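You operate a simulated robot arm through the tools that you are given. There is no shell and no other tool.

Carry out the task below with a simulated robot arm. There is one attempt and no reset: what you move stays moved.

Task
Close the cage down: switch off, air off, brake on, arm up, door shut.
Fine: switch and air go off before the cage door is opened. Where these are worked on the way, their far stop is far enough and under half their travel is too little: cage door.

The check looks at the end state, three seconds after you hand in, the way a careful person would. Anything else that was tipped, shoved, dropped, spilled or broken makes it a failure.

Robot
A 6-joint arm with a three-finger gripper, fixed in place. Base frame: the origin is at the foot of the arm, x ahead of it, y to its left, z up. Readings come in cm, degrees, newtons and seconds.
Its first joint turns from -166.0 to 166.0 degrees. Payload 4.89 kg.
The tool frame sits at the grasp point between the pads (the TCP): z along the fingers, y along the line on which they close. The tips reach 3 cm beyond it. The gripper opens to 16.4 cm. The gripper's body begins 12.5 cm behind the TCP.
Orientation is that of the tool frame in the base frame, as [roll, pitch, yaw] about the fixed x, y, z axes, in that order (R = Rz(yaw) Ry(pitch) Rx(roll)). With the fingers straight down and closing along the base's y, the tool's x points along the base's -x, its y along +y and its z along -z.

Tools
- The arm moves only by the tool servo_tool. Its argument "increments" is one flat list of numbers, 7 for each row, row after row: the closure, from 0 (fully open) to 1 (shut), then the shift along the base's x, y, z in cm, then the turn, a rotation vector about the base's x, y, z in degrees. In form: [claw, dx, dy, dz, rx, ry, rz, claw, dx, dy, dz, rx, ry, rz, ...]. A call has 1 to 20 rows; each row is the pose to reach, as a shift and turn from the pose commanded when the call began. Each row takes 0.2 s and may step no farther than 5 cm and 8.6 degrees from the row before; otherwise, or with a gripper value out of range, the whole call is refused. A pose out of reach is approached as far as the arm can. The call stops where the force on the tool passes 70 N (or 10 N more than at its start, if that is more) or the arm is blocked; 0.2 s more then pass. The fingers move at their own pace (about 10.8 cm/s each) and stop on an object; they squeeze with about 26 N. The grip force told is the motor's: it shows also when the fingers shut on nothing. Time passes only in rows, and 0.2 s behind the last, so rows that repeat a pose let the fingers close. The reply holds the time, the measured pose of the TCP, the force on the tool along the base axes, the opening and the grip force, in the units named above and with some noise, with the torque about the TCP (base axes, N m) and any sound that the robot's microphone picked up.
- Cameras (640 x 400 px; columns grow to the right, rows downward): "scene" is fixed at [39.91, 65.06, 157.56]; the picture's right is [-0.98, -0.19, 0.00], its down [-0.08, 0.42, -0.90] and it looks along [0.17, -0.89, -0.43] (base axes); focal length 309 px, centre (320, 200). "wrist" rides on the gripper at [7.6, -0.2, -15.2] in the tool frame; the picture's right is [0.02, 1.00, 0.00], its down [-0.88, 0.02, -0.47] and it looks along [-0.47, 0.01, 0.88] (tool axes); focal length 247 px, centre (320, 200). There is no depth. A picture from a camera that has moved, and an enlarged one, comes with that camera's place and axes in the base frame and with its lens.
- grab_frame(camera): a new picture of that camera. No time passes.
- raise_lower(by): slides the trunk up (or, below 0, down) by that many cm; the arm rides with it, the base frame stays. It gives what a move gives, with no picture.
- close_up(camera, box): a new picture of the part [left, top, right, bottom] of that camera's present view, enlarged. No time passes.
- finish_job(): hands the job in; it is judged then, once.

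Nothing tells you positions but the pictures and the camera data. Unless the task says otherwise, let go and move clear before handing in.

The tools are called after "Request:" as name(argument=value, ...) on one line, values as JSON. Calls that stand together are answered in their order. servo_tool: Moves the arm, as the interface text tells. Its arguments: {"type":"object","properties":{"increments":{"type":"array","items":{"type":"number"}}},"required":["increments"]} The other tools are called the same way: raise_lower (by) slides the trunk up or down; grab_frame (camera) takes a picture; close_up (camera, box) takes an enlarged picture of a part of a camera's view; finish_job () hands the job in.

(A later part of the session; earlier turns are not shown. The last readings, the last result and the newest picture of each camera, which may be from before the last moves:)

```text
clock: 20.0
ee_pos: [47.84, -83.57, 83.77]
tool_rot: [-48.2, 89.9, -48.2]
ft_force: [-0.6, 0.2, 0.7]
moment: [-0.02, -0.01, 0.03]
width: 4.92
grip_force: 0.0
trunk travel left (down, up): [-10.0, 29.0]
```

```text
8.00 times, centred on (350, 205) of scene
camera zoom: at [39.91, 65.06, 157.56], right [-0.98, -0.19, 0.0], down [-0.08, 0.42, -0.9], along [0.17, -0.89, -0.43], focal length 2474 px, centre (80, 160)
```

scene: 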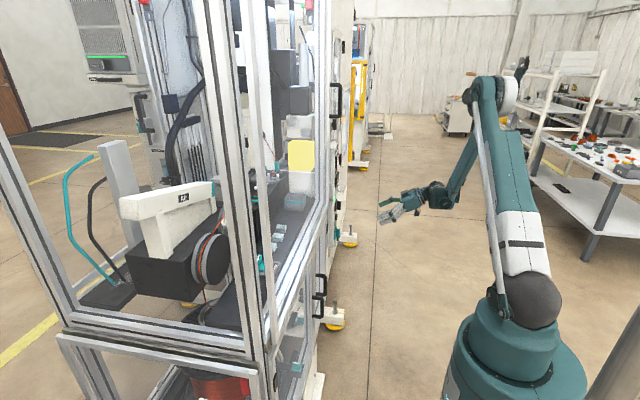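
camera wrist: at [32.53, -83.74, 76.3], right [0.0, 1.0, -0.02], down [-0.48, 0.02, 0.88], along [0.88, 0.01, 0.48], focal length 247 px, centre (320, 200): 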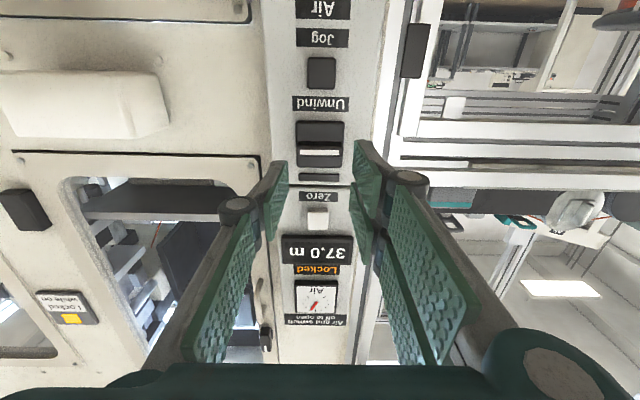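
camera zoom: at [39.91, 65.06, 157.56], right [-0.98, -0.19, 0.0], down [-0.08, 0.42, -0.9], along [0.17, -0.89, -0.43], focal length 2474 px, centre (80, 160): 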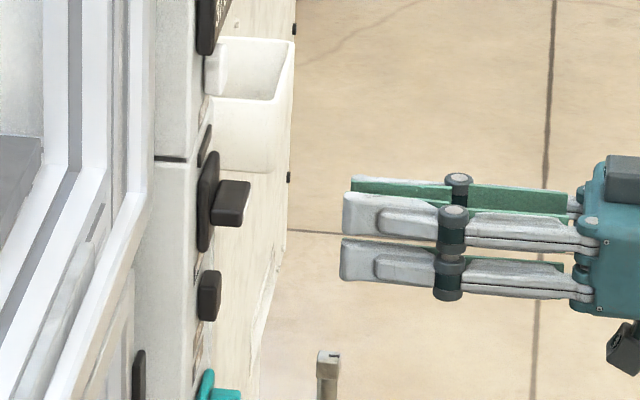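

The switch is horizontal and its lamp is off, but the panel still shows "Locked" because of the air. I'll drop to the air valve.

Request:
servo_tool(increments=[0.6, -1, 0.2, -4.5, 0, 0, 0, 0.6, -1, 0.2, -9, 0, 0, 0, 0.6, -1, 0.3, -13.5, 0, 0, 0, 0.6, -1, 0.3, -17, 0, 0, 0, 0.6, -1, 0.3, -17, 0, 0, 0])

Request:
grab_frame(camera="wrist")

Request:
close_up(camera="scene", box=[310, 200, 390, 250])

```text
clock: 21.2
ee_pos: [46.76, -83.15, 67.06]
tool_rot: [-26.9, 89.8, -26.8]
ft_force: [0.0, -0.2, 0.8]
moment: [0.0, 0.08, -0.08]
width: 6.57
grip_force: 0.1
trunk travel left (down, up): [-10.0, 29.0]
```

```text
taken
camera wrist: at [31.64, -83.34, 59.43], right [0.0, 1.0, -0.02], down [-0.48, 0.02, 0.88], along [0.88, 0.01, 0.48], focal length 247 px, centre (320, 200)
```

wrist: 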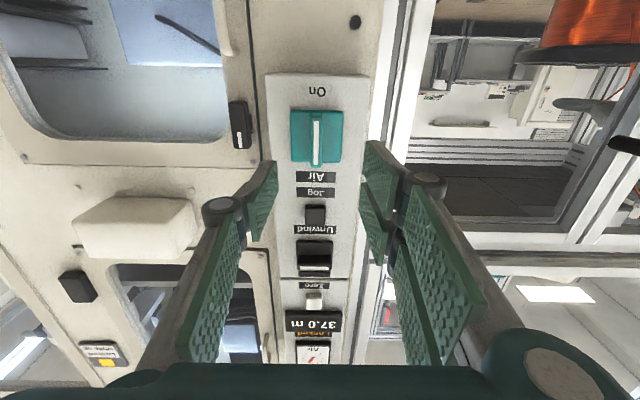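

```text
8.00 times, centred on (350, 225) of scene
camera zoom: at [39.91, 65.06, 157.56], right [-0.98, -0.19, 0.0], down [-0.08, 0.42, -0.9], along [0.17, -0.89, -0.43], focal length 2474 px, centre (80, 0)
```

zoom: 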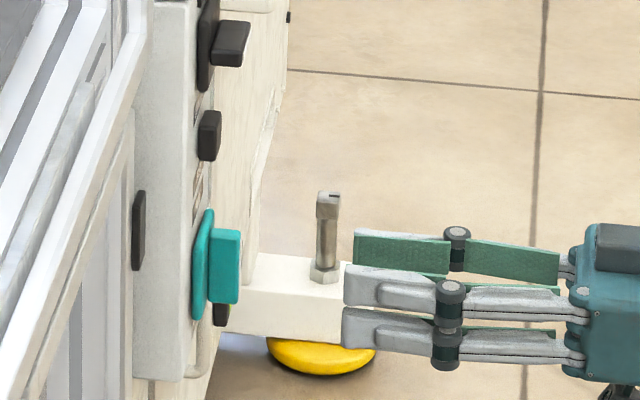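

The air blade lies dead ahead at nearly the same depth. I'll approach to just short of it and check alignment.

Request:
servo_tool(increments=[0.65, 3, 0, -0.1, 0, 0, 0, 0.65, 5.5, 0, -0.1, 0, 0, 0, 0.65, 5.5, 0, -0.1, 0, 0, 0])

Request:
close_up(camera="wrist", box=[240, 50, 400, 150])

Request:
close_up(camera="scene", box=[310, 200, 390, 250])

```text
clock: 22.0
ee_pos: [52.32, -83.24, 66.76]
tool_rot: [-21.6, 89.8, -21.7]
ft_force: [-0.1, -0.2, -0.4]
moment: [0.02, 0.02, -0.02]
width: 5.74
grip_force: 0.0
trunk travel left (down, up): [-10.0, 29.0]
```

```text
4.00 times, centred on (320, 100) of wrist
camera zoom: at [37.11, -83.33, 59.23], right [0.0, 1.0, -0.02], down [-0.48, 0.02, 0.88], along [0.88, 0.01, 0.48], focal length 988 px, centre (320, 600)
```

zoom: 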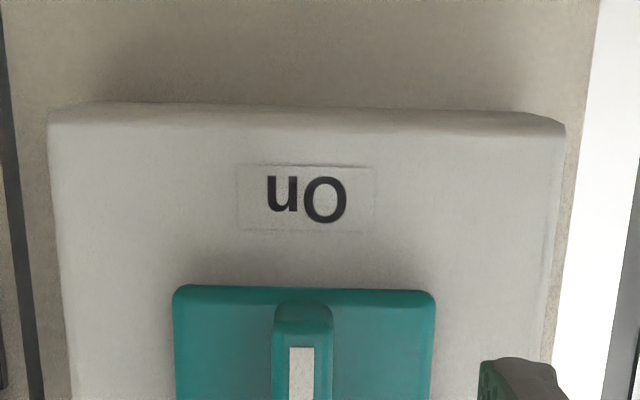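

```text
8.00 times, centred on (350, 225) of scene
camera zoom: at [39.91, 65.06, 157.56], right [-0.98, -0.19, 0.0], down [-0.08, 0.42, -0.9], along [0.17, -0.89, -0.43], focal length 2474 px, centre (80, 0)
```

zoom: 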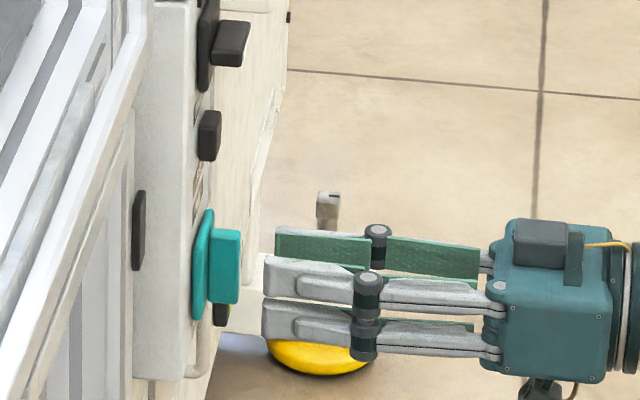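

The blade sits about 0.35 cm left of and 0.3 cm below the tool axis. I'll correct that, move in and close.

Request:
servo_tool(increments=[0.65, 1.5, -0.35, -0.3, 0, 0, 0, 0.65, 3.5, -0.35, -0.3, 0, 0, 0, 0.65, 3.5, -0.35, -0.3, 0, 0, 0, 1, 3.5, -0.35, -0.3, 0, 0, 0, 1, 3.5, -0.35, -0.3, 0, 0, 0, 1, 3.5, -0.35, -0.3, 0, 0, 0])

Request:
close_up(camera="wrist", box=[240, 50, 400, 150])

```text
clock: 23.4
ee_pos: [55.64, -83.47, 66.51]
tool_rot: [-27.4, 89.8, -27.4]
ft_force: [-0.9, 13.2, -1.8]
moment: [-0.03, -0.23, 0.33]
width: 1.27
grip_force: 45.2
trunk travel left (down, up): [-10.0, 29.0]
```

```text
4.00 times, centred on (320, 100) of wrist
camera zoom: at [40.58, -83.77, 58.97], right [0.0, 1.0, -0.02], down [-0.48, 0.02, 0.88], along [0.88, 0.01, 0.48], focal length 988 px, centre (320, 600)
```

zoom: 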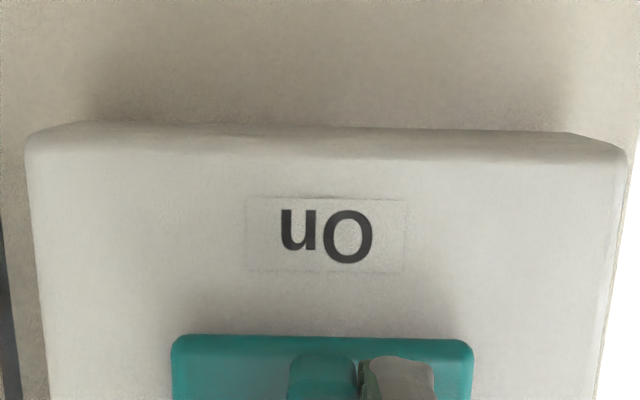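

The air blade is gripped. I'll try clockwise first, a small amount.

Request:
servo_tool(increments=[1, 0, 0, 0, 7, 0, 0, 1, 0, 0, 0, 14, 0, 0, 1, 0, 0, 0, 14, 0, 0])

Request:
close_up(camera="wrist", box=[240, 50, 400, 150])

```text
clock: 24.2
ee_pos: [55.72, -83.44, 66.45]
tool_rot: [89.4, 76.1, 89.3]
ft_force: [-20.6, 45.0, -3.2]
moment: [-2.3, -0.33, 1.2]
width: 2.06
grip_force: 44.3
trunk travel left (down, up): [-10.0, 29.0]
```

```text
4.00 times, centred on (320, 100) of wrist
camera zoom: at [40.56, -81.82, 59.18], right [0.0, 0.98, 0.22], down [-0.48, -0.19, 0.86], along [0.88, -0.1, 0.46], focal length 988 px, centre (320, 600)
```

zoom: 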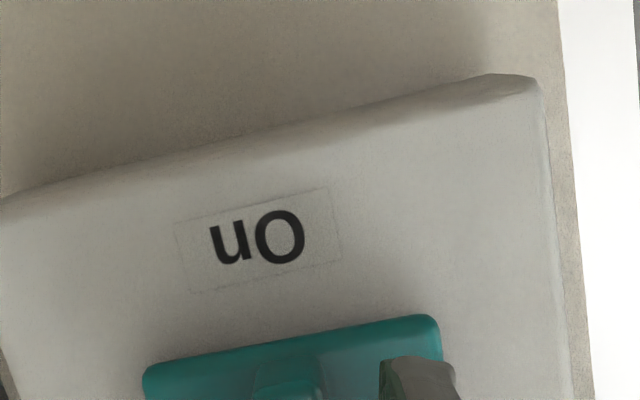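

Clockwise is blocked here, so I'll go counter-clockwise.

Request:
servo_tool(increments=[1, 0, 0, 0, -7, 0, 0, 1, 0, 0, 0, -14, 0, 0, 1, 0, 0, 0, -20, 0, 0, 1, 0, 0, 0, -28, 0, 0, 1, 0, 0, 0, -34, 0, 0, 1, 0, 0, 0, -34, 0, 0])

Request:
close_up(camera="wrist", box=[240, 50, 400, 150])

```text
clock: 25.6
ee_pos: [55.76, -83.44, 66.57]
tool_rot: [-89.4, 69.8, -89.5]
ft_force: [8.4, 27.9, 26.1]
moment: [0.01, -0.74, 0.75]
width: 1.3
grip_force: 45.1
trunk travel left (down, up): [-10.0, 29.0]
```

```text
4.00 times, centred on (320, 100) of wrist
camera zoom: at [40.62, -86.37, 59.53], right [0.0, 0.93, -0.37], down [-0.48, 0.32, 0.82], along [0.88, 0.17, 0.44], focal length 988 px, centre (320, 600)
```

zoom: 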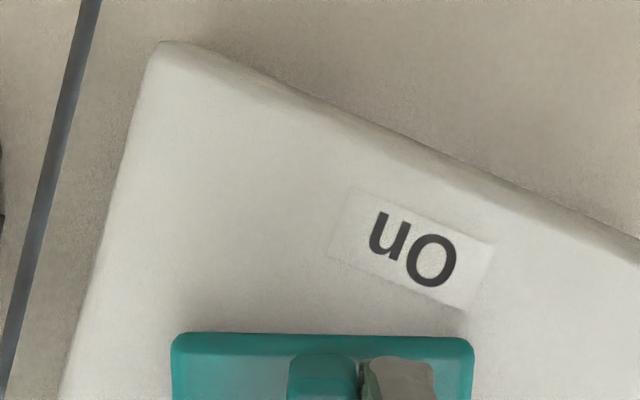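

It turns counter-clockwise freely. I'll continue to the stop, giving way slightly along the measured force.

Request:
servo_tool(increments=[1, 0, 0.1, 0.1, -8, 0, 0, 1, 0, 0.1, 0.1, -16, 0, 0, 1, 0, 0.1, 0.1, -24, 0, 0, 1, 0, 0.1, 0.1, -24, 0, 0])

Request:
servo_tool(increments=[1, -0.1, 0, 0, -8, 0, 0, 1, -0.1, 0, 0, -16, 0, 0, 1, -0.1, 0, 0, -24, 0, 0, 1, -0.1, 0, 0, -31, 0, 0, 1, -0.1, 0, 0, -31, 0, 0])

Request:
close_up(camera="wrist", box=[240, 50, 400, 150])

```text
clock: 26.6
ee_pos: [55.8, -83.6, 66.61]
tool_rot: [-89.9, 45.7, -89.9]
ft_force: [25.8, 2.0, 13.1]
moment: [-0.01, -0.07, -0.27]
width: 1.29
grip_force: 45.2
trunk travel left (down, up): [-10.0, 29.0]
```

```text
clock: 27.8
ee_pos: [55.57, -83.44, 66.5]
tool_rot: [-89.9, 14.9, -90.0]
ft_force: [26.3, -6.2, 2.4]
moment: [0.02, -0.01, -0.6]
width: 1.28
grip_force: 44.6
trunk travel left (down, up): [-10.0, 29.0]
```

```text
4.00 times, centred on (320, 100) of wrist
camera zoom: at [40.48, -90.98, 64.82], right [0.0, 0.24, -0.97], down [-0.47, 0.86, 0.21], along [0.88, 0.46, 0.11], focal length 988 px, centre (320, 600)
```

zoom: 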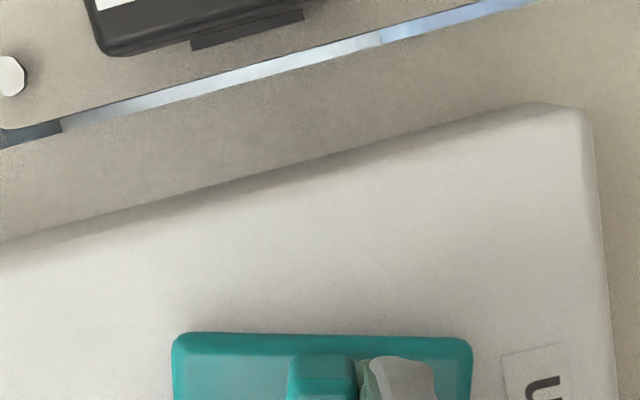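

Request:
servo_tool(increments=[1, 0, 0, 0, -8, 0, 0, 1, 0, 0, 0, -16, 0, 0, 1, 0, 0, 0, -23, 0, 0, 1, 0, 0, 0, -23, 0, 0])

Request:
close_up(camera="wrist", box=[240, 50, 400, 150])

```text
clock: 28.8
ee_pos: [55.61, -83.43, 66.54]
tool_rot: [-92.4, 6.7, -90.5]
ft_force: [-8.5, -10.1, 8.7]
moment: [-0.06, -0.6, 0.21]
width: 1.29
grip_force: 45.3
out of reach, approached as far as the arm can: row 2, 3, 4
trunk travel left (down, up): [-10.0, 29.0]
```

```text
4.00 times, centred on (320, 100) of wrist
camera zoom: at [40.41, -91.07, 66.6], right [-0.04, 0.1, -0.99], down [-0.47, 0.88, 0.11], along [0.88, 0.47, 0.01], focal length 988 px, centre (320, 600)
```

zoom: 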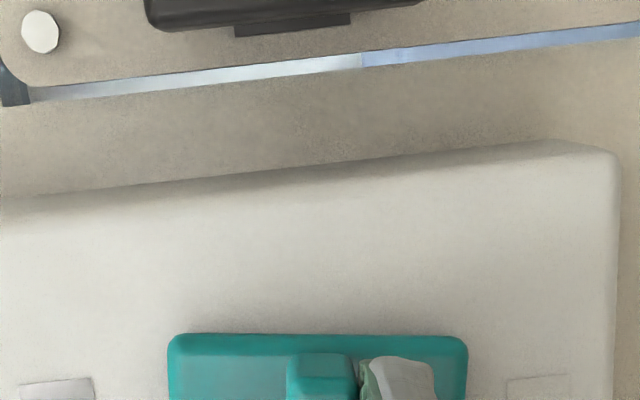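

The wrist ran into its joint limit at about 84°. I'll release, back out and look at the legend and the valve position.

Request:
servo_tool(increments=[0.65, 0, 0, 0, 0, 0, 0, 0.65, 0, 0, 0, 0, 0, 0, 0.65, -4, 0, 0, 4, 0, 0, 0.65, -8, 0, 0, 8, 0, 0, 0.65, -8, 0, 0, 16, 0, 0, 0.65, -8, 0, 0, 24, 0, 0, 0.65, -8, 0, 0, 32, 0, 0, 0.65, -8, 0, 0, 40, 0, 0, 0.65, -8, 0, 0, 48, 0, 0, 0.65, -8, 0, 0, 56, 0, 0, 0.65, -8, 0, 0, 64, 0, 0, 0.65, -8, 0, 0, 72, 0, 0, 0.65, -8, 0, 0, 80, 0, 0, 0.65, -8, 0, 0, 84, 0, 0])

Request:
grab_frame(camera="wrist")

Request:
close_up(camera="wrist", box=[260, 80, 380, 155])

```text
clock: 31.8
ee_pos: [47.64, -83.33, 66.57]
tool_rot: [108.5, 89.0, 110.9]
ft_force: [-0.3, 0.7, -0.4]
moment: [-0.02, -0.01, -0.01]
width: 5.74
grip_force: 0.1
trunk travel left (down, up): [-10.0, 29.0]
```

```text
taken
camera wrist: at [32.4, -84.18, 59.1], right [-0.04, 1.0, 0.0], down [-0.47, -0.02, 0.88], along [0.88, 0.04, 0.47], focal length 247 px, centre (320, 200)
```

wrist: 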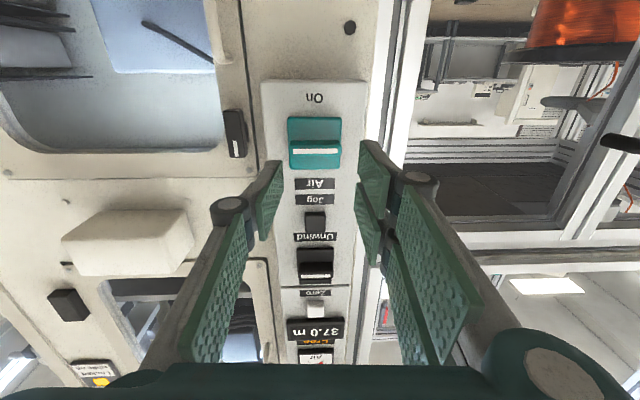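

```text
5.33 times, centred on (320, 118) of wrist
camera zoom: at [32.4, -84.18, 59.1], right [-0.04, 1.0, 0.0], down [-0.47, -0.02, 0.88], along [0.88, 0.04, 0.47], focal length 1317 px, centre (320, 640)
```

zoom: 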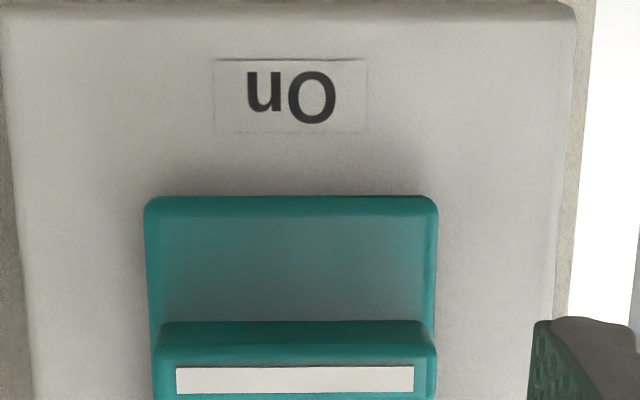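

The valve looks fully horizontal. I'll check the status display and gauge.

Request:
close_up(camera="wrist", box=[270, 290, 370, 362])

Request:
close_up(camera="wrist", box=[270, 100, 370, 170])

```text
5.56 times, centred on (320, 326) of wrist
camera zoom: at [32.4, -84.18, 59.1], right [-0.04, 1.0, 0.0], down [-0.47, -0.02, 0.88], along [0.88, 0.04, 0.47], focal length 1372 px, centre (320, -500)
```

zoom: 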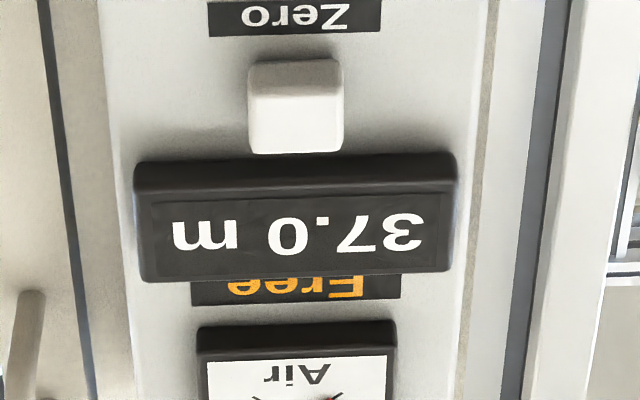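

```text
5.71 times, centred on (320, 135) of wrist
camera zoom: at [32.4, -84.18, 59.1], right [-0.04, 1.0, 0.0], down [-0.47, -0.02, 0.88], along [0.88, 0.04, 0.47], focal length 1411 px, centre (320, 571)
```

zoom: 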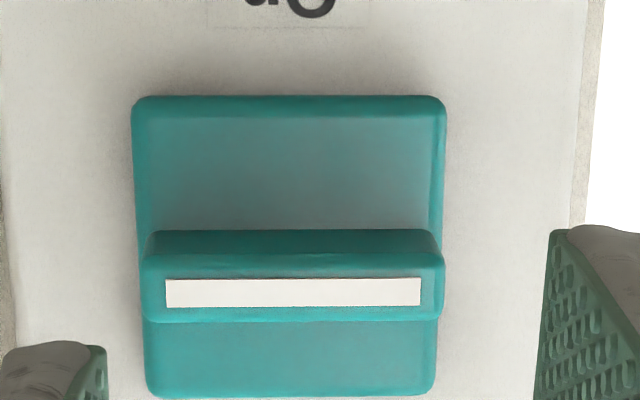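

The display now reads "Free", so the door is unlocked. Next I'll back away and rise to study how the door is hung (hinge side, handle).

Request:
servo_tool(increments=[0.5, -4, 1, 3, 0, 5, 0, 0.5, -8, 2, 7, 0, 10, 0, 0.5, -10, 4, 11, 0, 15, 0, 0.5, -11, 7, 15, 0, 20, 0, 0.5, -11, 10, 19, 0, 25, 0, 0.5, -11, 13, 23, 0, 30, 0, 0.5, -11, 16, 27, 0, 30, 0, 0.5, -11, 19, 31, 0, 30, 0, 0.5, -11, 22, 35, 0, 30, 0, 0.5, -11, 25, 39, 0, 30, 0])

Request:
grab_frame(camera="wrist")

Request:
grab_frame(camera="scene")

```text
refused: row 1 steps farther than a row can; nothing moved
```

```text
taken
camera wrist: at [32.4, -84.18, 59.1], right [-0.04, 1.0, 0.0], down [-0.47, -0.02, 0.88], along [0.88, 0.04, 0.47], focal length 247 px, centre (320, 200)
```

wrist: 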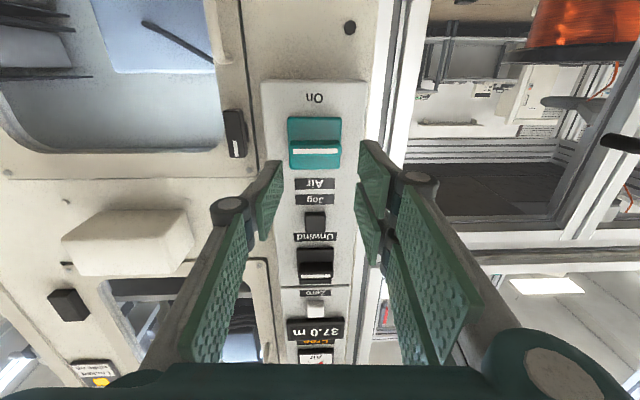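

```text
taken
```

scene: 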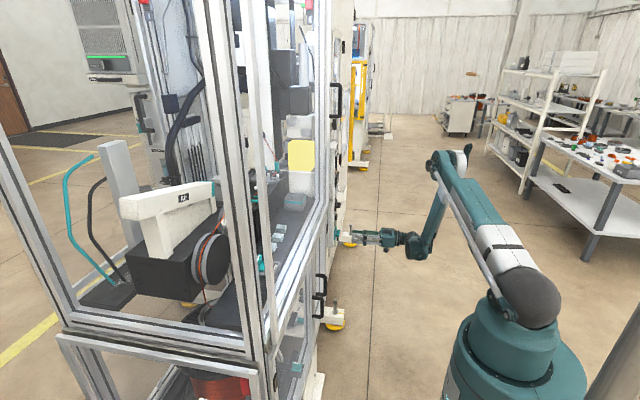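

The call was refused for an oversized step, so I'll repeat the retreat with smaller steps.

Request:
servo_tool(increments=[0.5, -4, 0.5, 1, 0, 5, 0, 0.5, -7, 2, 4, 0, 10, 0, 0.5, -9, 4, 7.5, 0, 15, 0, 0.5, -10, 6.5, 11, 0, 20, 0, 0.5, -11, 9, 14.5, 0, 25, 0, 0.5, -11, 12, 18, 0, 30, 0, 0.5, -11, 15, 21.5, 0, 30, 0, 0.5, -11, 18, 25, 0, 30, 0, 0.5, -11, 21, 28.5, 0, 30, 0, 0.5, -11, 24, 32, 0, 30, 0, 0.5, -11, 27, 35.5, 0, 30, 0, 0.5, -11, 30, 39, 0, 30, 0])

Request:
grab_frame(camera="wrist")

Request:
grab_frame(camera="scene")

```text
clock: 34.4
ee_pos: [36.67, -53.51, 105.36]
tool_rot: [176.0, 59.6, 178.2]
ft_force: [1.2, -3.1, -0.4]
moment: [0.24, -0.06, 0.39]
width: 8.21
grip_force: 0.1
trunk travel left (down, up): [-10.0, 29.0]
```

```text
taken
camera wrist: at [19.69, -54.29, 106.44], right [-0.04, 1.0, 0.02], down [0.04, -0.02, 1.0], along [1.0, 0.04, -0.04], focal length 247 px, centre (320, 200)
```

wrist: 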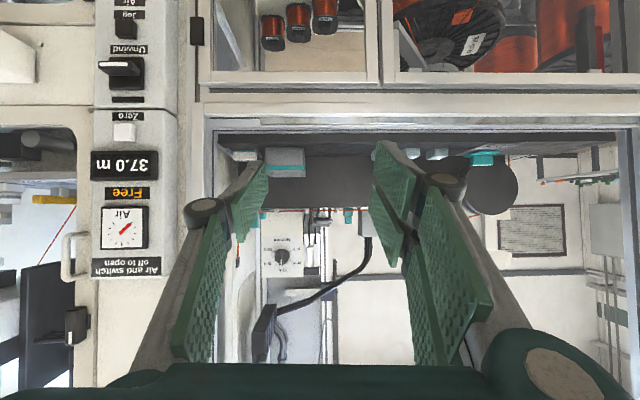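

```text
taken
```

scene: 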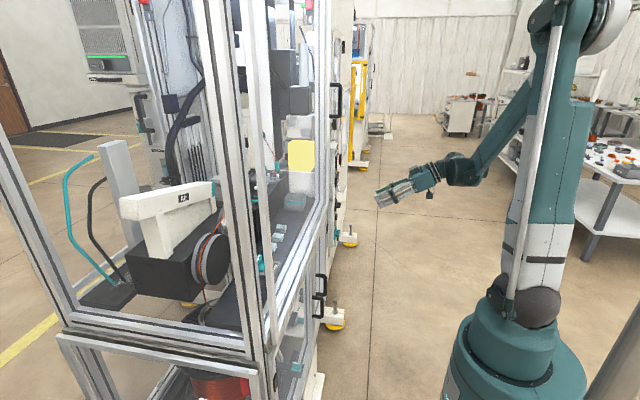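

The gauge moved and the status stays Free. I'll inspect the door's right stile and bottom rail for hinges.

Request:
close_up(camera="scene", box=[180, 0, 340, 100])

Request:
close_up(camera="scene", box=[180, 100, 340, 200])

Request:
close_up(camera="scene", box=[200, 260, 360, 360])

Request:
close_up(camera="wrist", box=[480, 60, 640, 160])

Request:
close_up(camera="wrist", box=[480, 200, 640, 300])

Request:
close_up(camera="wrist", box=[160, 60, 320, 160])

```text
4.00 times, centred on (260, 50) of scene
camera zoom: at [39.91, 65.06, 157.56], right [-0.98, -0.19, 0.0], down [-0.08, 0.42, -0.9], along [0.17, -0.89, -0.43], focal length 1237 px, centre (560, 800)
```

zoom: 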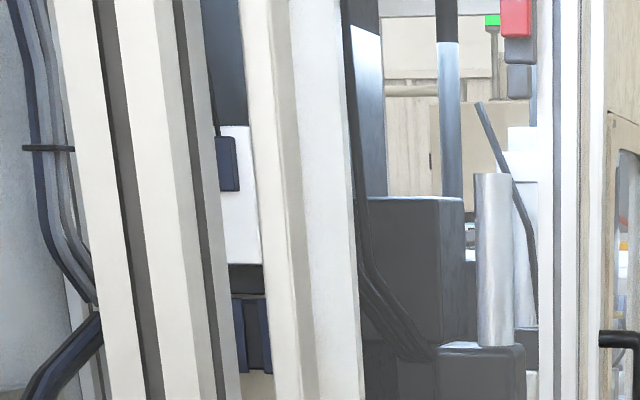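

```text
4.00 times, centred on (260, 150) of scene
camera zoom: at [39.91, 65.06, 157.56], right [-0.98, -0.19, 0.0], down [-0.08, 0.42, -0.9], along [0.17, -0.89, -0.43], focal length 1237 px, centre (560, 400)
```

zoom: 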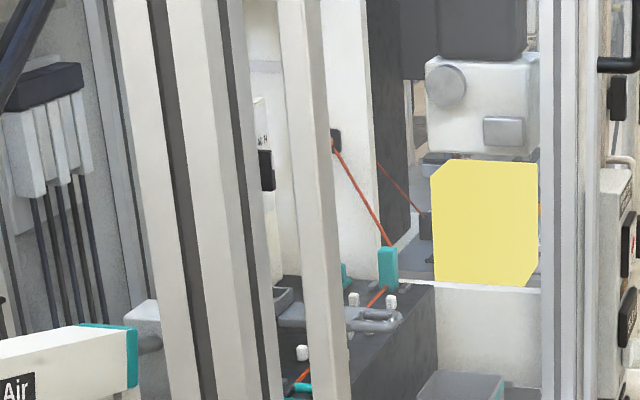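

```text
4.00 times, centred on (280, 310) of scene
camera zoom: at [39.91, 65.06, 157.56], right [-0.98, -0.19, 0.0], down [-0.08, 0.42, -0.9], along [0.17, -0.89, -0.43], focal length 1237 px, centre (480, -240)
```

zoom: 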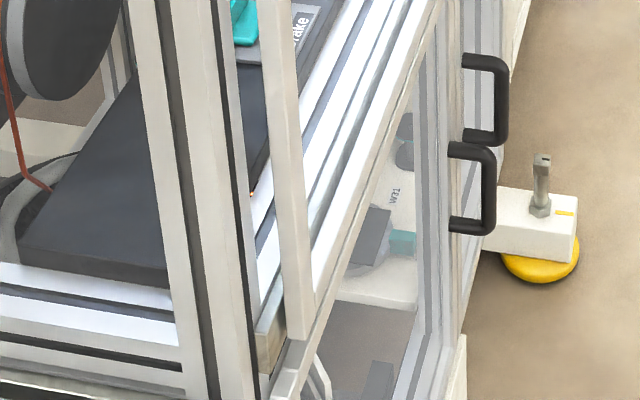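

```text
4.00 times, centred on (560, 110) of wrist
camera zoom: at [19.69, -54.29, 106.44], right [-0.04, 1.0, 0.02], down [0.04, -0.02, 1.0], along [1.0, 0.04, -0.04], focal length 988 px, centre (-640, 560)
```

zoom: 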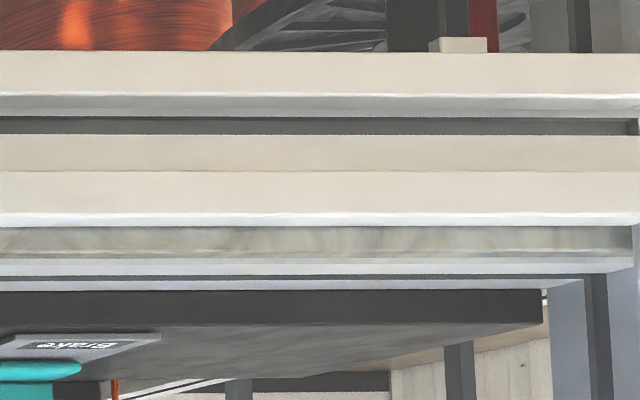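

```text
4.00 times, centred on (560, 250) of wrist
camera zoom: at [19.69, -54.29, 106.44], right [-0.04, 1.0, 0.02], down [0.04, -0.02, 1.0], along [1.0, 0.04, -0.04], focal length 988 px, centre (-640, 0)
```

zoom: 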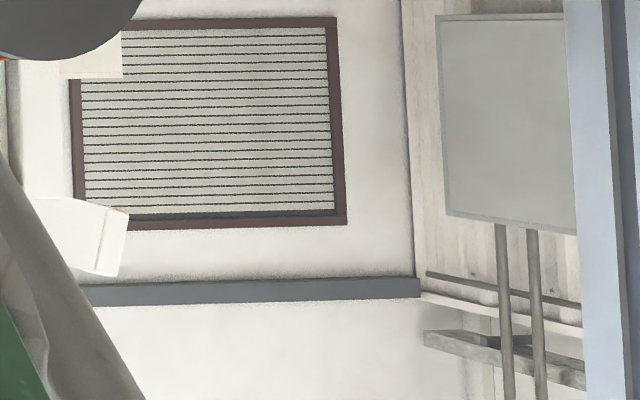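

```text
4.00 times, centred on (240, 110) of wrist
camera zoom: at [19.69, -54.29, 106.44], right [-0.04, 1.0, 0.02], down [0.04, -0.02, 1.0], along [1.0, 0.04, -0.04], focal length 988 px, centre (640, 560)
```

zoom: 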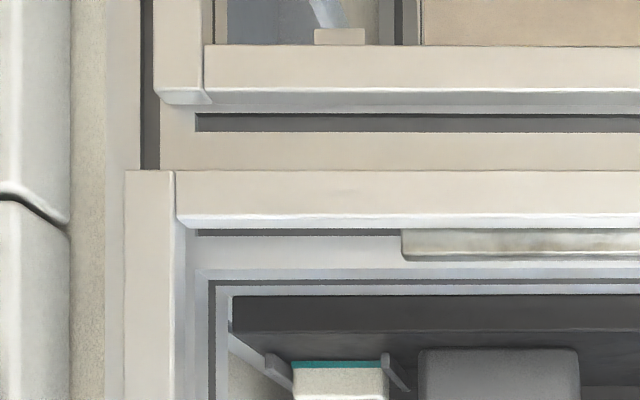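

There's a bright bar between the door's bottom rail and the frame, and I see no hinges, so it may slide sideways. I'll look up at the top of the door to confirm.

Request:
raise_lower(by=20)

Request:
servo_tool(increments=[0.5, -1, 1, 3, 0, -7.5, 0, 0.5, -2, 4, 6, 0, -15, 0, 0.5, -3, 7, 9, 0, -22.5, 0, 0.5, -4, 10, 12, 0, -30, 0, 0.5, -4, 10, 12, 0, -30, 0])

Request:
grab_frame(camera="wrist")

```text
clock: 36.5
ee_pos: [36.68, -53.45, 125.23]
tool_rot: [176.1, 59.6, 178.3]
ft_force: [0.7, 0.5, 0.2]
moment: [0.05, -0.01, 0.0]
width: 8.21
grip_force: 0.0
trunk travel left (down, up): [-30.0, 9.0]
```

```text
clock: 37.7
ee_pos: [32.52, -43.29, 137.42]
tool_rot: [106.5, 89.0, 108.8]
ft_force: [0.9, 0.6, 0.5]
moment: [-0.04, 0.03, -0.1]
width: 8.18
grip_force: 0.1
trunk travel left (down, up): [-30.0, 9.0]
```

```text
taken
camera wrist: at [17.27, -43.96, 129.99], right [-0.04, 1.0, -0.01], down [-0.47, -0.01, 0.88], along [0.88, 0.04, 0.47], focal length 247 px, centre (320, 200)
```

wrist: 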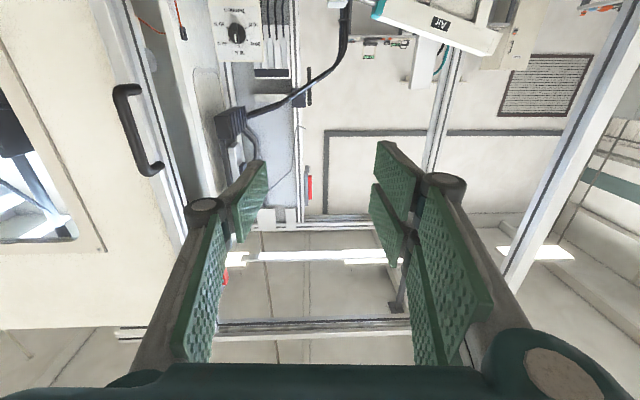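

Request:
close_up(camera="wrist", box=[90, 270, 270, 370])

Request:
close_up(camera="wrist", box=[240, 290, 480, 380])

Request:
close_up(camera="wrist", box=[80, 50, 240, 150])

Request:
close_up(camera="wrist", box=[480, 100, 640, 300])

Request:
close_up(camera="wrist", box=[200, 0, 520, 120])

```text
3.56 times, centred on (180, 320) of wrist
camera zoom: at [17.27, -43.96, 129.99], right [-0.04, 1.0, -0.01], down [-0.47, -0.01, 0.88], along [0.88, 0.04, 0.47], focal length 878 px, centre (818, -227)
```

zoom: 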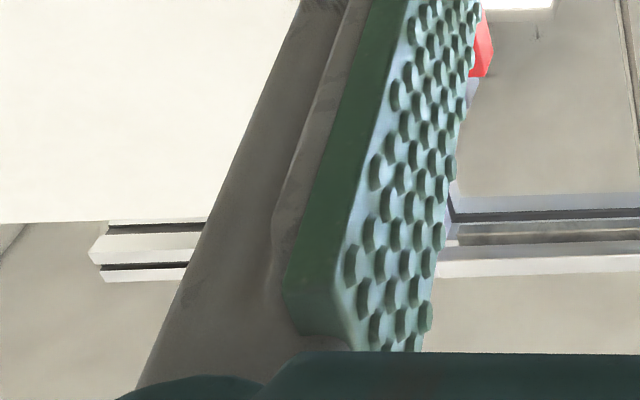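

```text
2.67 times, centred on (360, 335) of wrist
camera zoom: at [17.27, -43.96, 129.99], right [-0.04, 1.0, -0.01], down [-0.47, -0.01, 0.88], along [0.88, 0.04, 0.47], focal length 659 px, centre (213, -160)
```

zoom: 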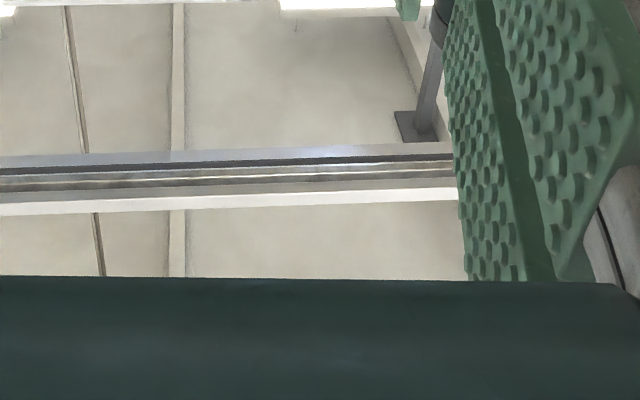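

```text
4.00 times, centred on (160, 100) of wrist
camera zoom: at [17.27, -43.96, 129.99], right [-0.04, 1.0, -0.01], down [-0.47, -0.01, 0.88], along [0.88, 0.04, 0.47], focal length 988 px, centre (960, 600)
```

zoom: 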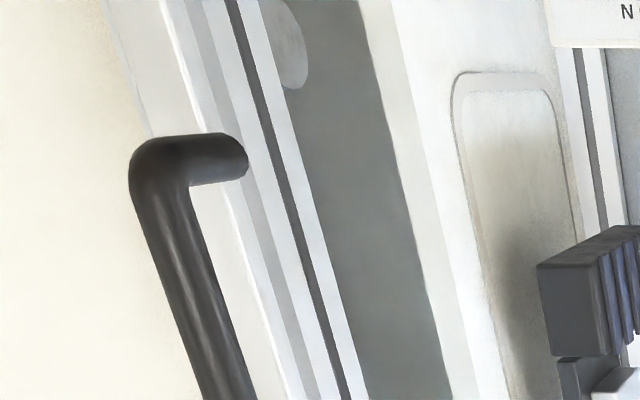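

```text
2.00 times, centred on (560, 200) of wrist
camera zoom: at [17.27, -43.96, 129.99], right [-0.04, 1.0, -0.01], down [-0.47, -0.01, 0.88], along [0.88, 0.04, 0.47], focal length 494 px, centre (-160, 200)
```

zoom: 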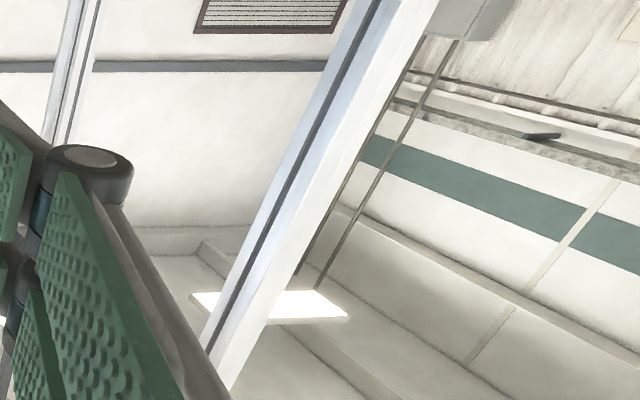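

```text
2.00 times, centred on (360, 60) of wrist
camera zoom: at [17.27, -43.96, 129.99], right [-0.04, 1.0, -0.01], down [-0.47, -0.01, 0.88], along [0.88, 0.04, 0.47], focal length 494 px, centre (240, 480)
```

zoom: 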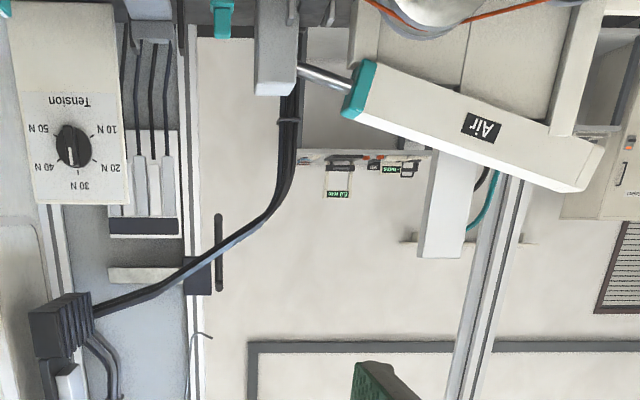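

There are silvery rails behind the door at both top and bottom, which suggests a sliding door. The handle is a vertical bar around x≈54–56, y≈−70, z≈133–145. I'll move in front of it with the tool level and check.

Request:
servo_tool(increments=[0.5, 0, -4.5, 0, 0, 0, -1, 0.5, 0, -9, 0, 0, 0, -2.3, 0.5, 1, -13.5, 0.5, 0, 0, -2.3, 0.5, 3, -18, 1, 0, 0, -2.3, 0.5, 5, -22, 1, 0, 0, -2.3, 0.65, 7.5, -26, 1, 0, 0, -2.3, 0.65, 7.5, -26, 1, 0, 0, -2.3])

Request:
grab_frame(camera="wrist")

Request:
close_up(camera="scene", box=[310, 70, 410, 132])

```text
clock: 39.3
ee_pos: [40.24, -69.48, 138.35]
tool_rot: [110.0, 89.0, 110.1]
ft_force: [0.1, -1.8, -1.2]
moment: [-0.02, -0.09, 0.2]
width: 5.71
grip_force: 0.1
trunk travel left (down, up): [-30.0, 9.0]
```

```text
taken
camera wrist: at [24.95, -69.6, 130.77], right [0.0, 1.0, -0.01], down [-0.47, 0.0, 0.88], along [0.88, 0.0, 0.47], focal length 247 px, centre (320, 200)
```

wrist: 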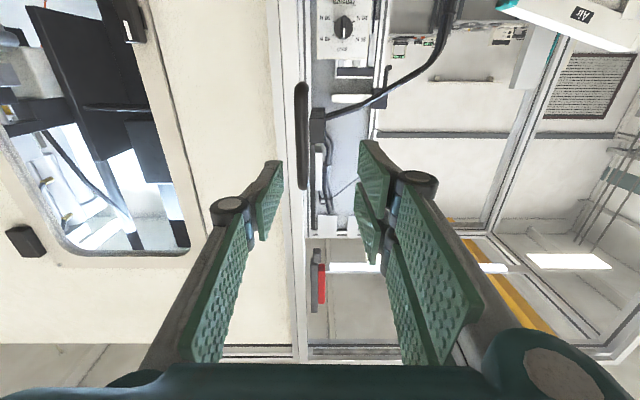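

```text
6.40 times, centred on (360, 101) of scene
camera zoom: at [39.91, 65.06, 157.56], right [-0.98, -0.19, 0.0], down [-0.08, 0.42, -0.9], along [0.17, -0.89, -0.43], focal length 1979 px, centre (64, 834)
```

zoom: 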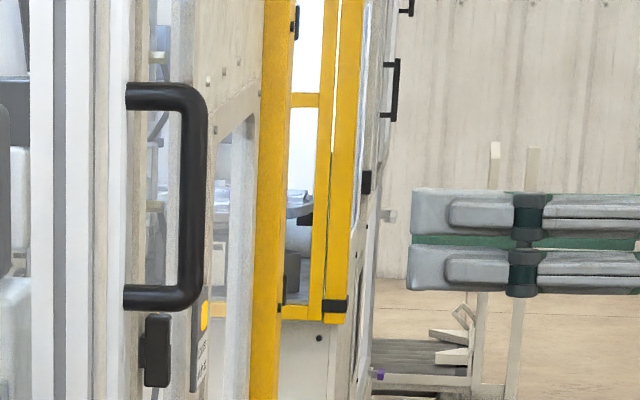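

Two wrist views put the handle bar at about (58, −72, 139), with the door face near x≈62. I'll line up and approach to just short of it.

Request:
servo_tool(increments=[0.65, 4, -1.2, 0.2, 0, 0, 0, 0.65, 8, -2.4, 0.4, 0, 0, 0, 0.65, 12, -2.4, 0.4, 0, 0, 0, 0.65, 12, -2.4, 0.4, 0, 0, 0])

Request:
grab_frame(camera="wrist")

Request:
close_up(camera="scene", box=[310, 70, 410, 132])

```text
clock: 40.3
ee_pos: [52.28, -71.73, 138.76]
tool_rot: [111.5, 89.1, 111.6]
ft_force: [1.2, 0.3, -0.5]
moment: [-0.02, -0.04, 0.01]
width: 5.75
grip_force: 0.0
trunk travel left (down, up): [-30.0, 9.0]
```

```text
taken
camera wrist: at [37.07, -71.98, 131.23], right [0.0, 1.0, -0.01], down [-0.47, 0.0, 0.88], along [0.88, 0.0, 0.47], focal length 247 px, centre (320, 200)
```

wrist: 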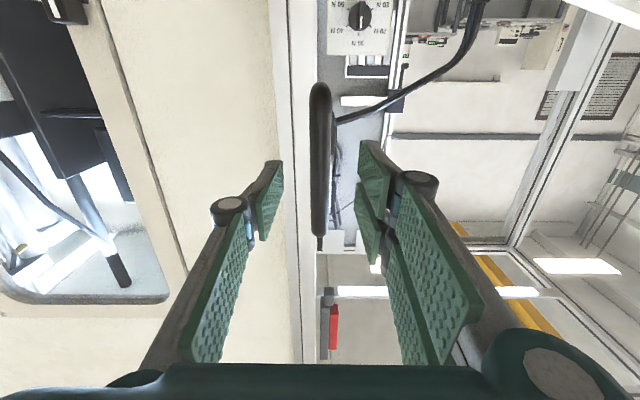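

```text
6.40 times, centred on (360, 101) of scene
camera zoom: at [39.91, 65.06, 157.56], right [-0.98, -0.19, 0.0], down [-0.08, 0.42, -0.9], along [0.17, -0.89, -0.43], focal length 1979 px, centre (64, 834)
```

zoom: 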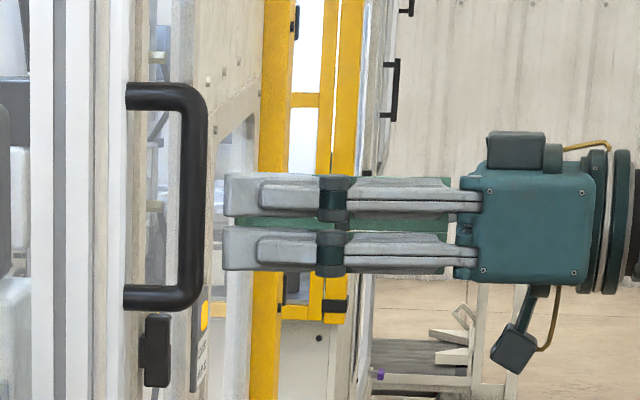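

The tips are about 2 cm from the bar and centred on it. I'll move in so the bar sits at the grasp point, then close.

Request:
servo_tool(increments=[0.65, 2.5, -0.1, 0, 0, 0, 0, 0.65, 4.7, -0.1, 0, 0, 0, 0, 0.65, 4.7, -0.1, 0, 0, 0, 0, 1, 4.7, -0.1, 0, 0, 0, 0, 1, 4.7, -0.1, 0, 0, 0, 0, 1, 4.7, -0.1, 0, 0, 0, 0])

Request:
grab_frame(camera="wrist")

Request:
close_up(camera="scene", box=[310, 70, 410, 132])

```text
clock: 41.7
ee_pos: [57.06, -71.79, 138.77]
tool_rot: [113.7, 89.1, 113.9]
ft_force: [11.3, 9.1, -4.3]
moment: [-1.61, -0.05, 0.11]
width: 1.68
grip_force: 45.0
trunk travel left (down, up): [-30.0, 9.0]
```

```text
taken
camera wrist: at [41.75, -71.97, 131.21], right [0.0, 1.0, -0.01], down [-0.47, 0.01, 0.88], along [0.88, 0.01, 0.47], focal length 247 px, centre (320, 200)
```

wrist: 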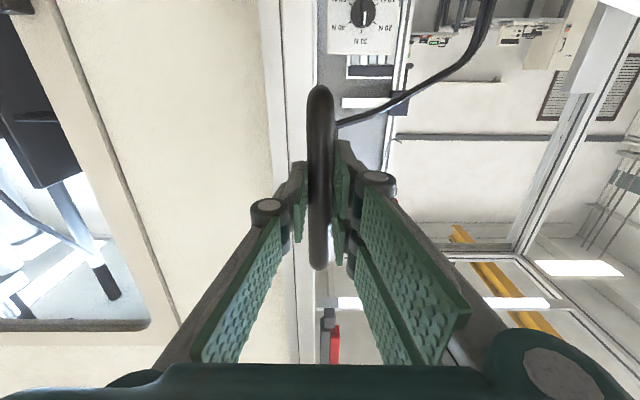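

```text
6.40 times, centred on (360, 101) of scene
camera zoom: at [39.91, 65.06, 157.56], right [-0.98, -0.19, 0.0], down [-0.08, 0.42, -0.9], along [0.17, -0.89, -0.43], focal length 1979 px, centre (64, 834)
```

zoom: 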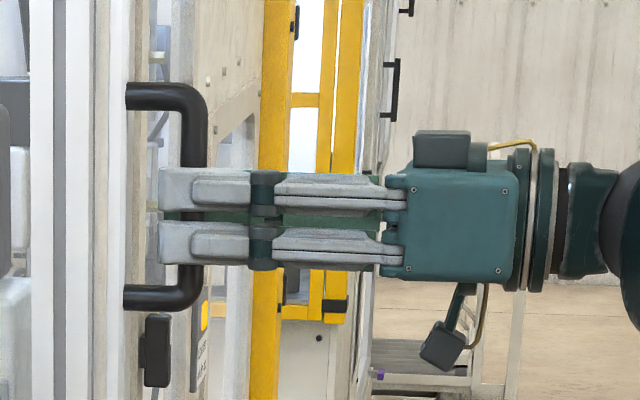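

The handle is gripped (width 1.68). I'll test a gentle 2 cm slide toward +y and watch the force.

Request:
servo_tool(increments=[1, 0, 1, 0, 0, 0, 0, 1, 0, 2, 0, 0, 0, 0, 1, 0, 2, 0, 0, 0, 0])

Request:
close_up(camera="scene", box=[310, 70, 410, 132])

```text
clock: 42.5
ee_pos: [56.94, -69.87, 138.74]
tool_rot: [112.9, 89.0, 113.0]
ft_force: [18.4, 1.6, 4.4]
moment: [-1.58, 0.01, 0.01]
width: 1.67
grip_force: 45.1
trunk travel left (down, up): [-30.0, 9.0]
```

```text
6.40 times, centred on (360, 101) of scene
camera zoom: at [39.91, 65.06, 157.56], right [-0.98, -0.19, 0.0], down [-0.08, 0.42, -0.9], along [0.17, -0.89, -0.43], focal length 1979 px, centre (64, 834)
```

zoom: 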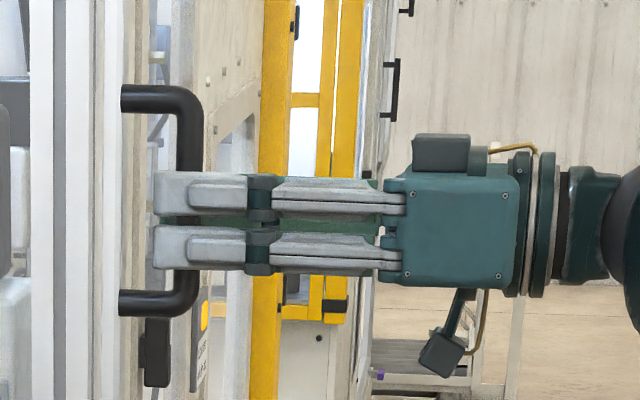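

The door slides freely toward +y. I'll keep sliding it in stages.

Request:
servo_tool(increments=[1, 0, 1.5, 0, 0, 0, 0, 1, 0, 4, 0, 0, 0, 0, 1, 0, 7, 0, 0, 0, 0, 1, 0, 10, 0, 0, 0, 0, 1, 0, 13, 0, 0, 0, 0, 1, 0, 16, 0, 0, 0, 0, 1, 0, 18, 0, 0, 0, 0, 1, 0, 20, 0, 0, 0, 0, 1, 0, 20, 0, 0, 0, 0])

Request:
grab_frame(camera="scene")

```text
clock: 44.5
ee_pos: [56.95, -49.91, 138.71]
tool_rot: [111.9, 89.1, 112.0]
ft_force: [31.0, -2.8, 5.3]
moment: [-1.59, 0.16, -0.03]
width: 1.72
grip_force: 44.8
trunk travel left (down, up): [-30.0, 9.0]
```

```text
taken
```

scene: 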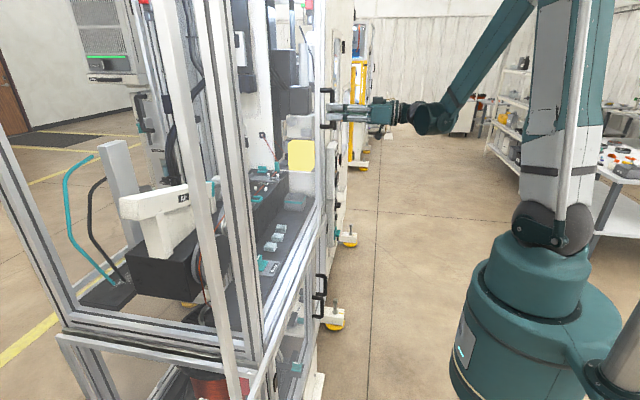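

It moved 22 cm smoothly. I'll continue, yielding slightly in x because that force has crept up.

Request:
servo_tool(increments=[1, 0.2, 1.5, 0, 0, 0, 0, 1, 0.2, 4, 0, 0, 0, 0, 1, 0.2, 7, 0, 0, 0, 0, 1, 0.2, 10, 0, 0, 0, 0, 1, 0.2, 12, 0, 0, 0, 0, 1, 0.2, 12, 0, 0, 0, 0])

```text
clock: 45.9
ee_pos: [56.99, -37.95, 138.74]
tool_rot: [106.9, 89.1, 107.1]
ft_force: [-26.6, 1.1, -12.5]
moment: [-1.72, -0.05, -0.02]
width: 1.67
grip_force: 45.3
trunk travel left (down, up): [-30.0, 9.0]
```

Request:
servo_tool(increments=[1, -0.1, 1.5, 0, 0, 0, 0, 1, -0.1, 4, 0, 0, 0, 0, 1, -0.1, 7, 0, 0, 0, 0, 1, -0.1, 10, 0, 0, 0, 0, 1, -0.1, 13, 0, 0, 0, 0, 1, -0.1, 15, 0, 0, 0, 0, 1, -0.1, 15, 0, 0, 0, 0])

Request:
grab_frame(camera="scene")

```text
clock: 47.5
ee_pos: [58.06, -24.07, 138.9]
tool_rot: [106.6, 89.2, 106.6]
ft_force: [-18.1, 0.0, -3.9]
moment: [-1.72, -0.55, 0.03]
width: 1.65
grip_force: 45.5
trunk travel left (down, up): [-30.0, 9.0]
```

```text
taken
```

scene: 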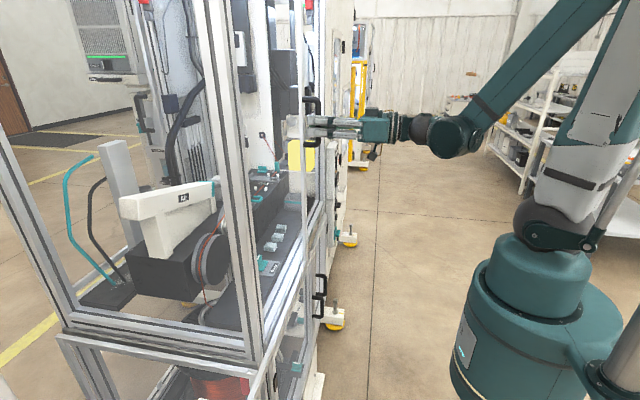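

The measured pose has drifted a centimetre from the command, so I'll check how the grip and arm look.

Request:
grab_frame(camera="wrist")

Request:
close_up(camera="scene", box=[270, 80, 410, 168])

Request:
servo_tool(increments=[1, 0, 0, 0, 0, 0, 0, 1, 0, 0, 0, 0, 0, 0])

```text
taken
camera wrist: at [42.75, -24.24, 131.38], right [0.0, 1.0, -0.01], down [-0.47, 0.0, 0.88], along [0.88, 0.0, 0.47], focal length 247 px, centre (320, 200)
```

wrist: 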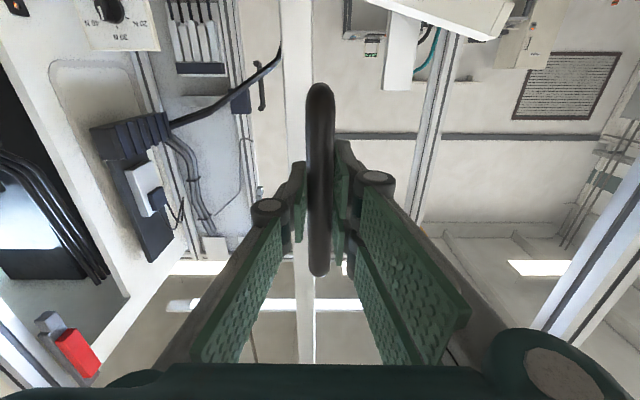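

```text
4.55 times, centred on (340, 124) of scene
camera zoom: at [39.91, 65.06, 157.56], right [-0.98, -0.19, 0.0], down [-0.08, 0.42, -0.9], along [0.17, -0.89, -0.43], focal length 1405 px, centre (229, 546)
```

zoom: 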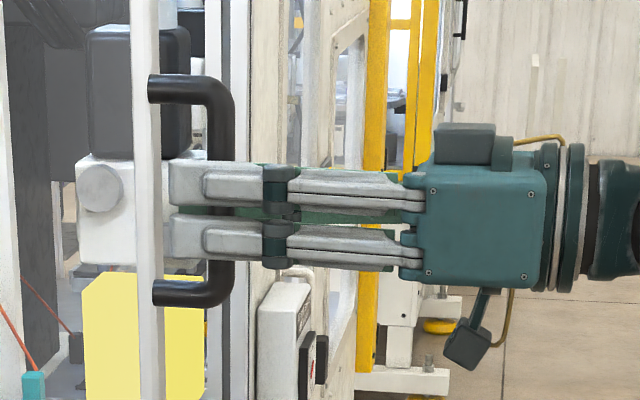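

```text
clock: 48.1
ee_pos: [58.11, -24.01, 138.88]
tool_rot: [107.2, 89.1, 107.2]
ft_force: [2.9, -2.1, 12.7]
moment: [-1.65, -0.09, 0.01]
width: 1.67
grip_force: 44.8
trunk travel left (down, up): [-30.0, 9.0]
```

The grip slid inward slightly but is sound. From here I'll loosen the fingers into a loose cage around the bar and push with them. I'll also yaw the tool so the wrist stays farther from the base.

Request:
servo_tool(increments=[0.82, -0.5, 0, 0, 0, 0, 0, 0.82, -0.5, 0.5, 0, 0, 0, 5, 0.82, -0.5, 1.5, 0, 0, 0, 10, 0.82, -0.5, 3, 0, 0, 0, 15, 0.82, -0.5, 5, 0, 0, 0, 20, 0.82, -0.5, 7, 0, 0, 0, 25, 0.82, -0.5, 7, 0, 0, 0, 25])

Request:
grab_frame(camera="wrist")

Request:
grab_frame(camera="scene")

```text
clock: 49.7
ee_pos: [56.35, -16.02, 138.64]
tool_rot: [110.0, 89.0, 135.2]
ft_force: [0.2, -0.3, -0.5]
moment: [-0.01, 0.0, 0.04]
width: 2.98
grip_force: 0.0
trunk travel left (down, up): [-30.0, 9.0]
```

```text
taken
camera wrist: at [42.48, -22.58, 131.27], right [-0.43, 0.91, -0.01], down [-0.43, -0.19, 0.88], along [0.8, 0.38, 0.47], focal length 247 px, centre (320, 200)
```

wrist: 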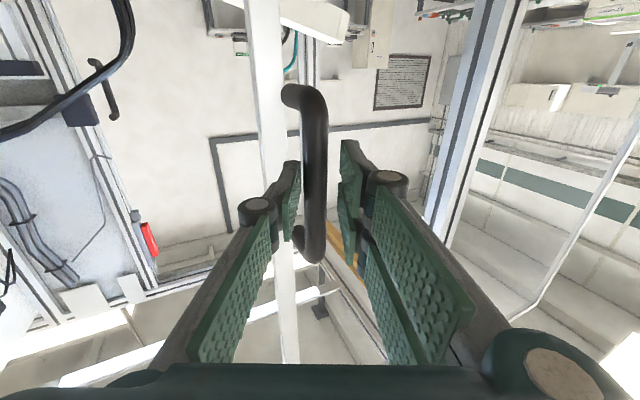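

```text
taken
```

scene: 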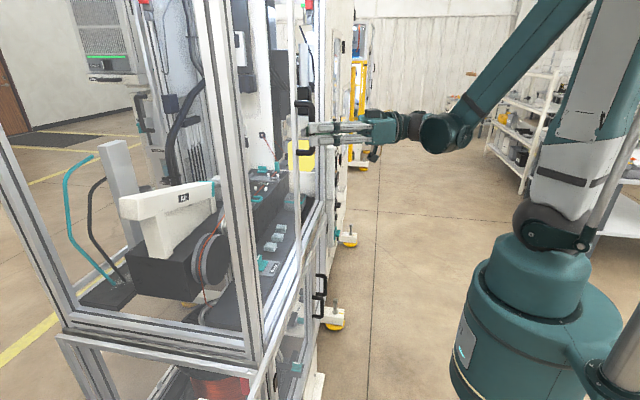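

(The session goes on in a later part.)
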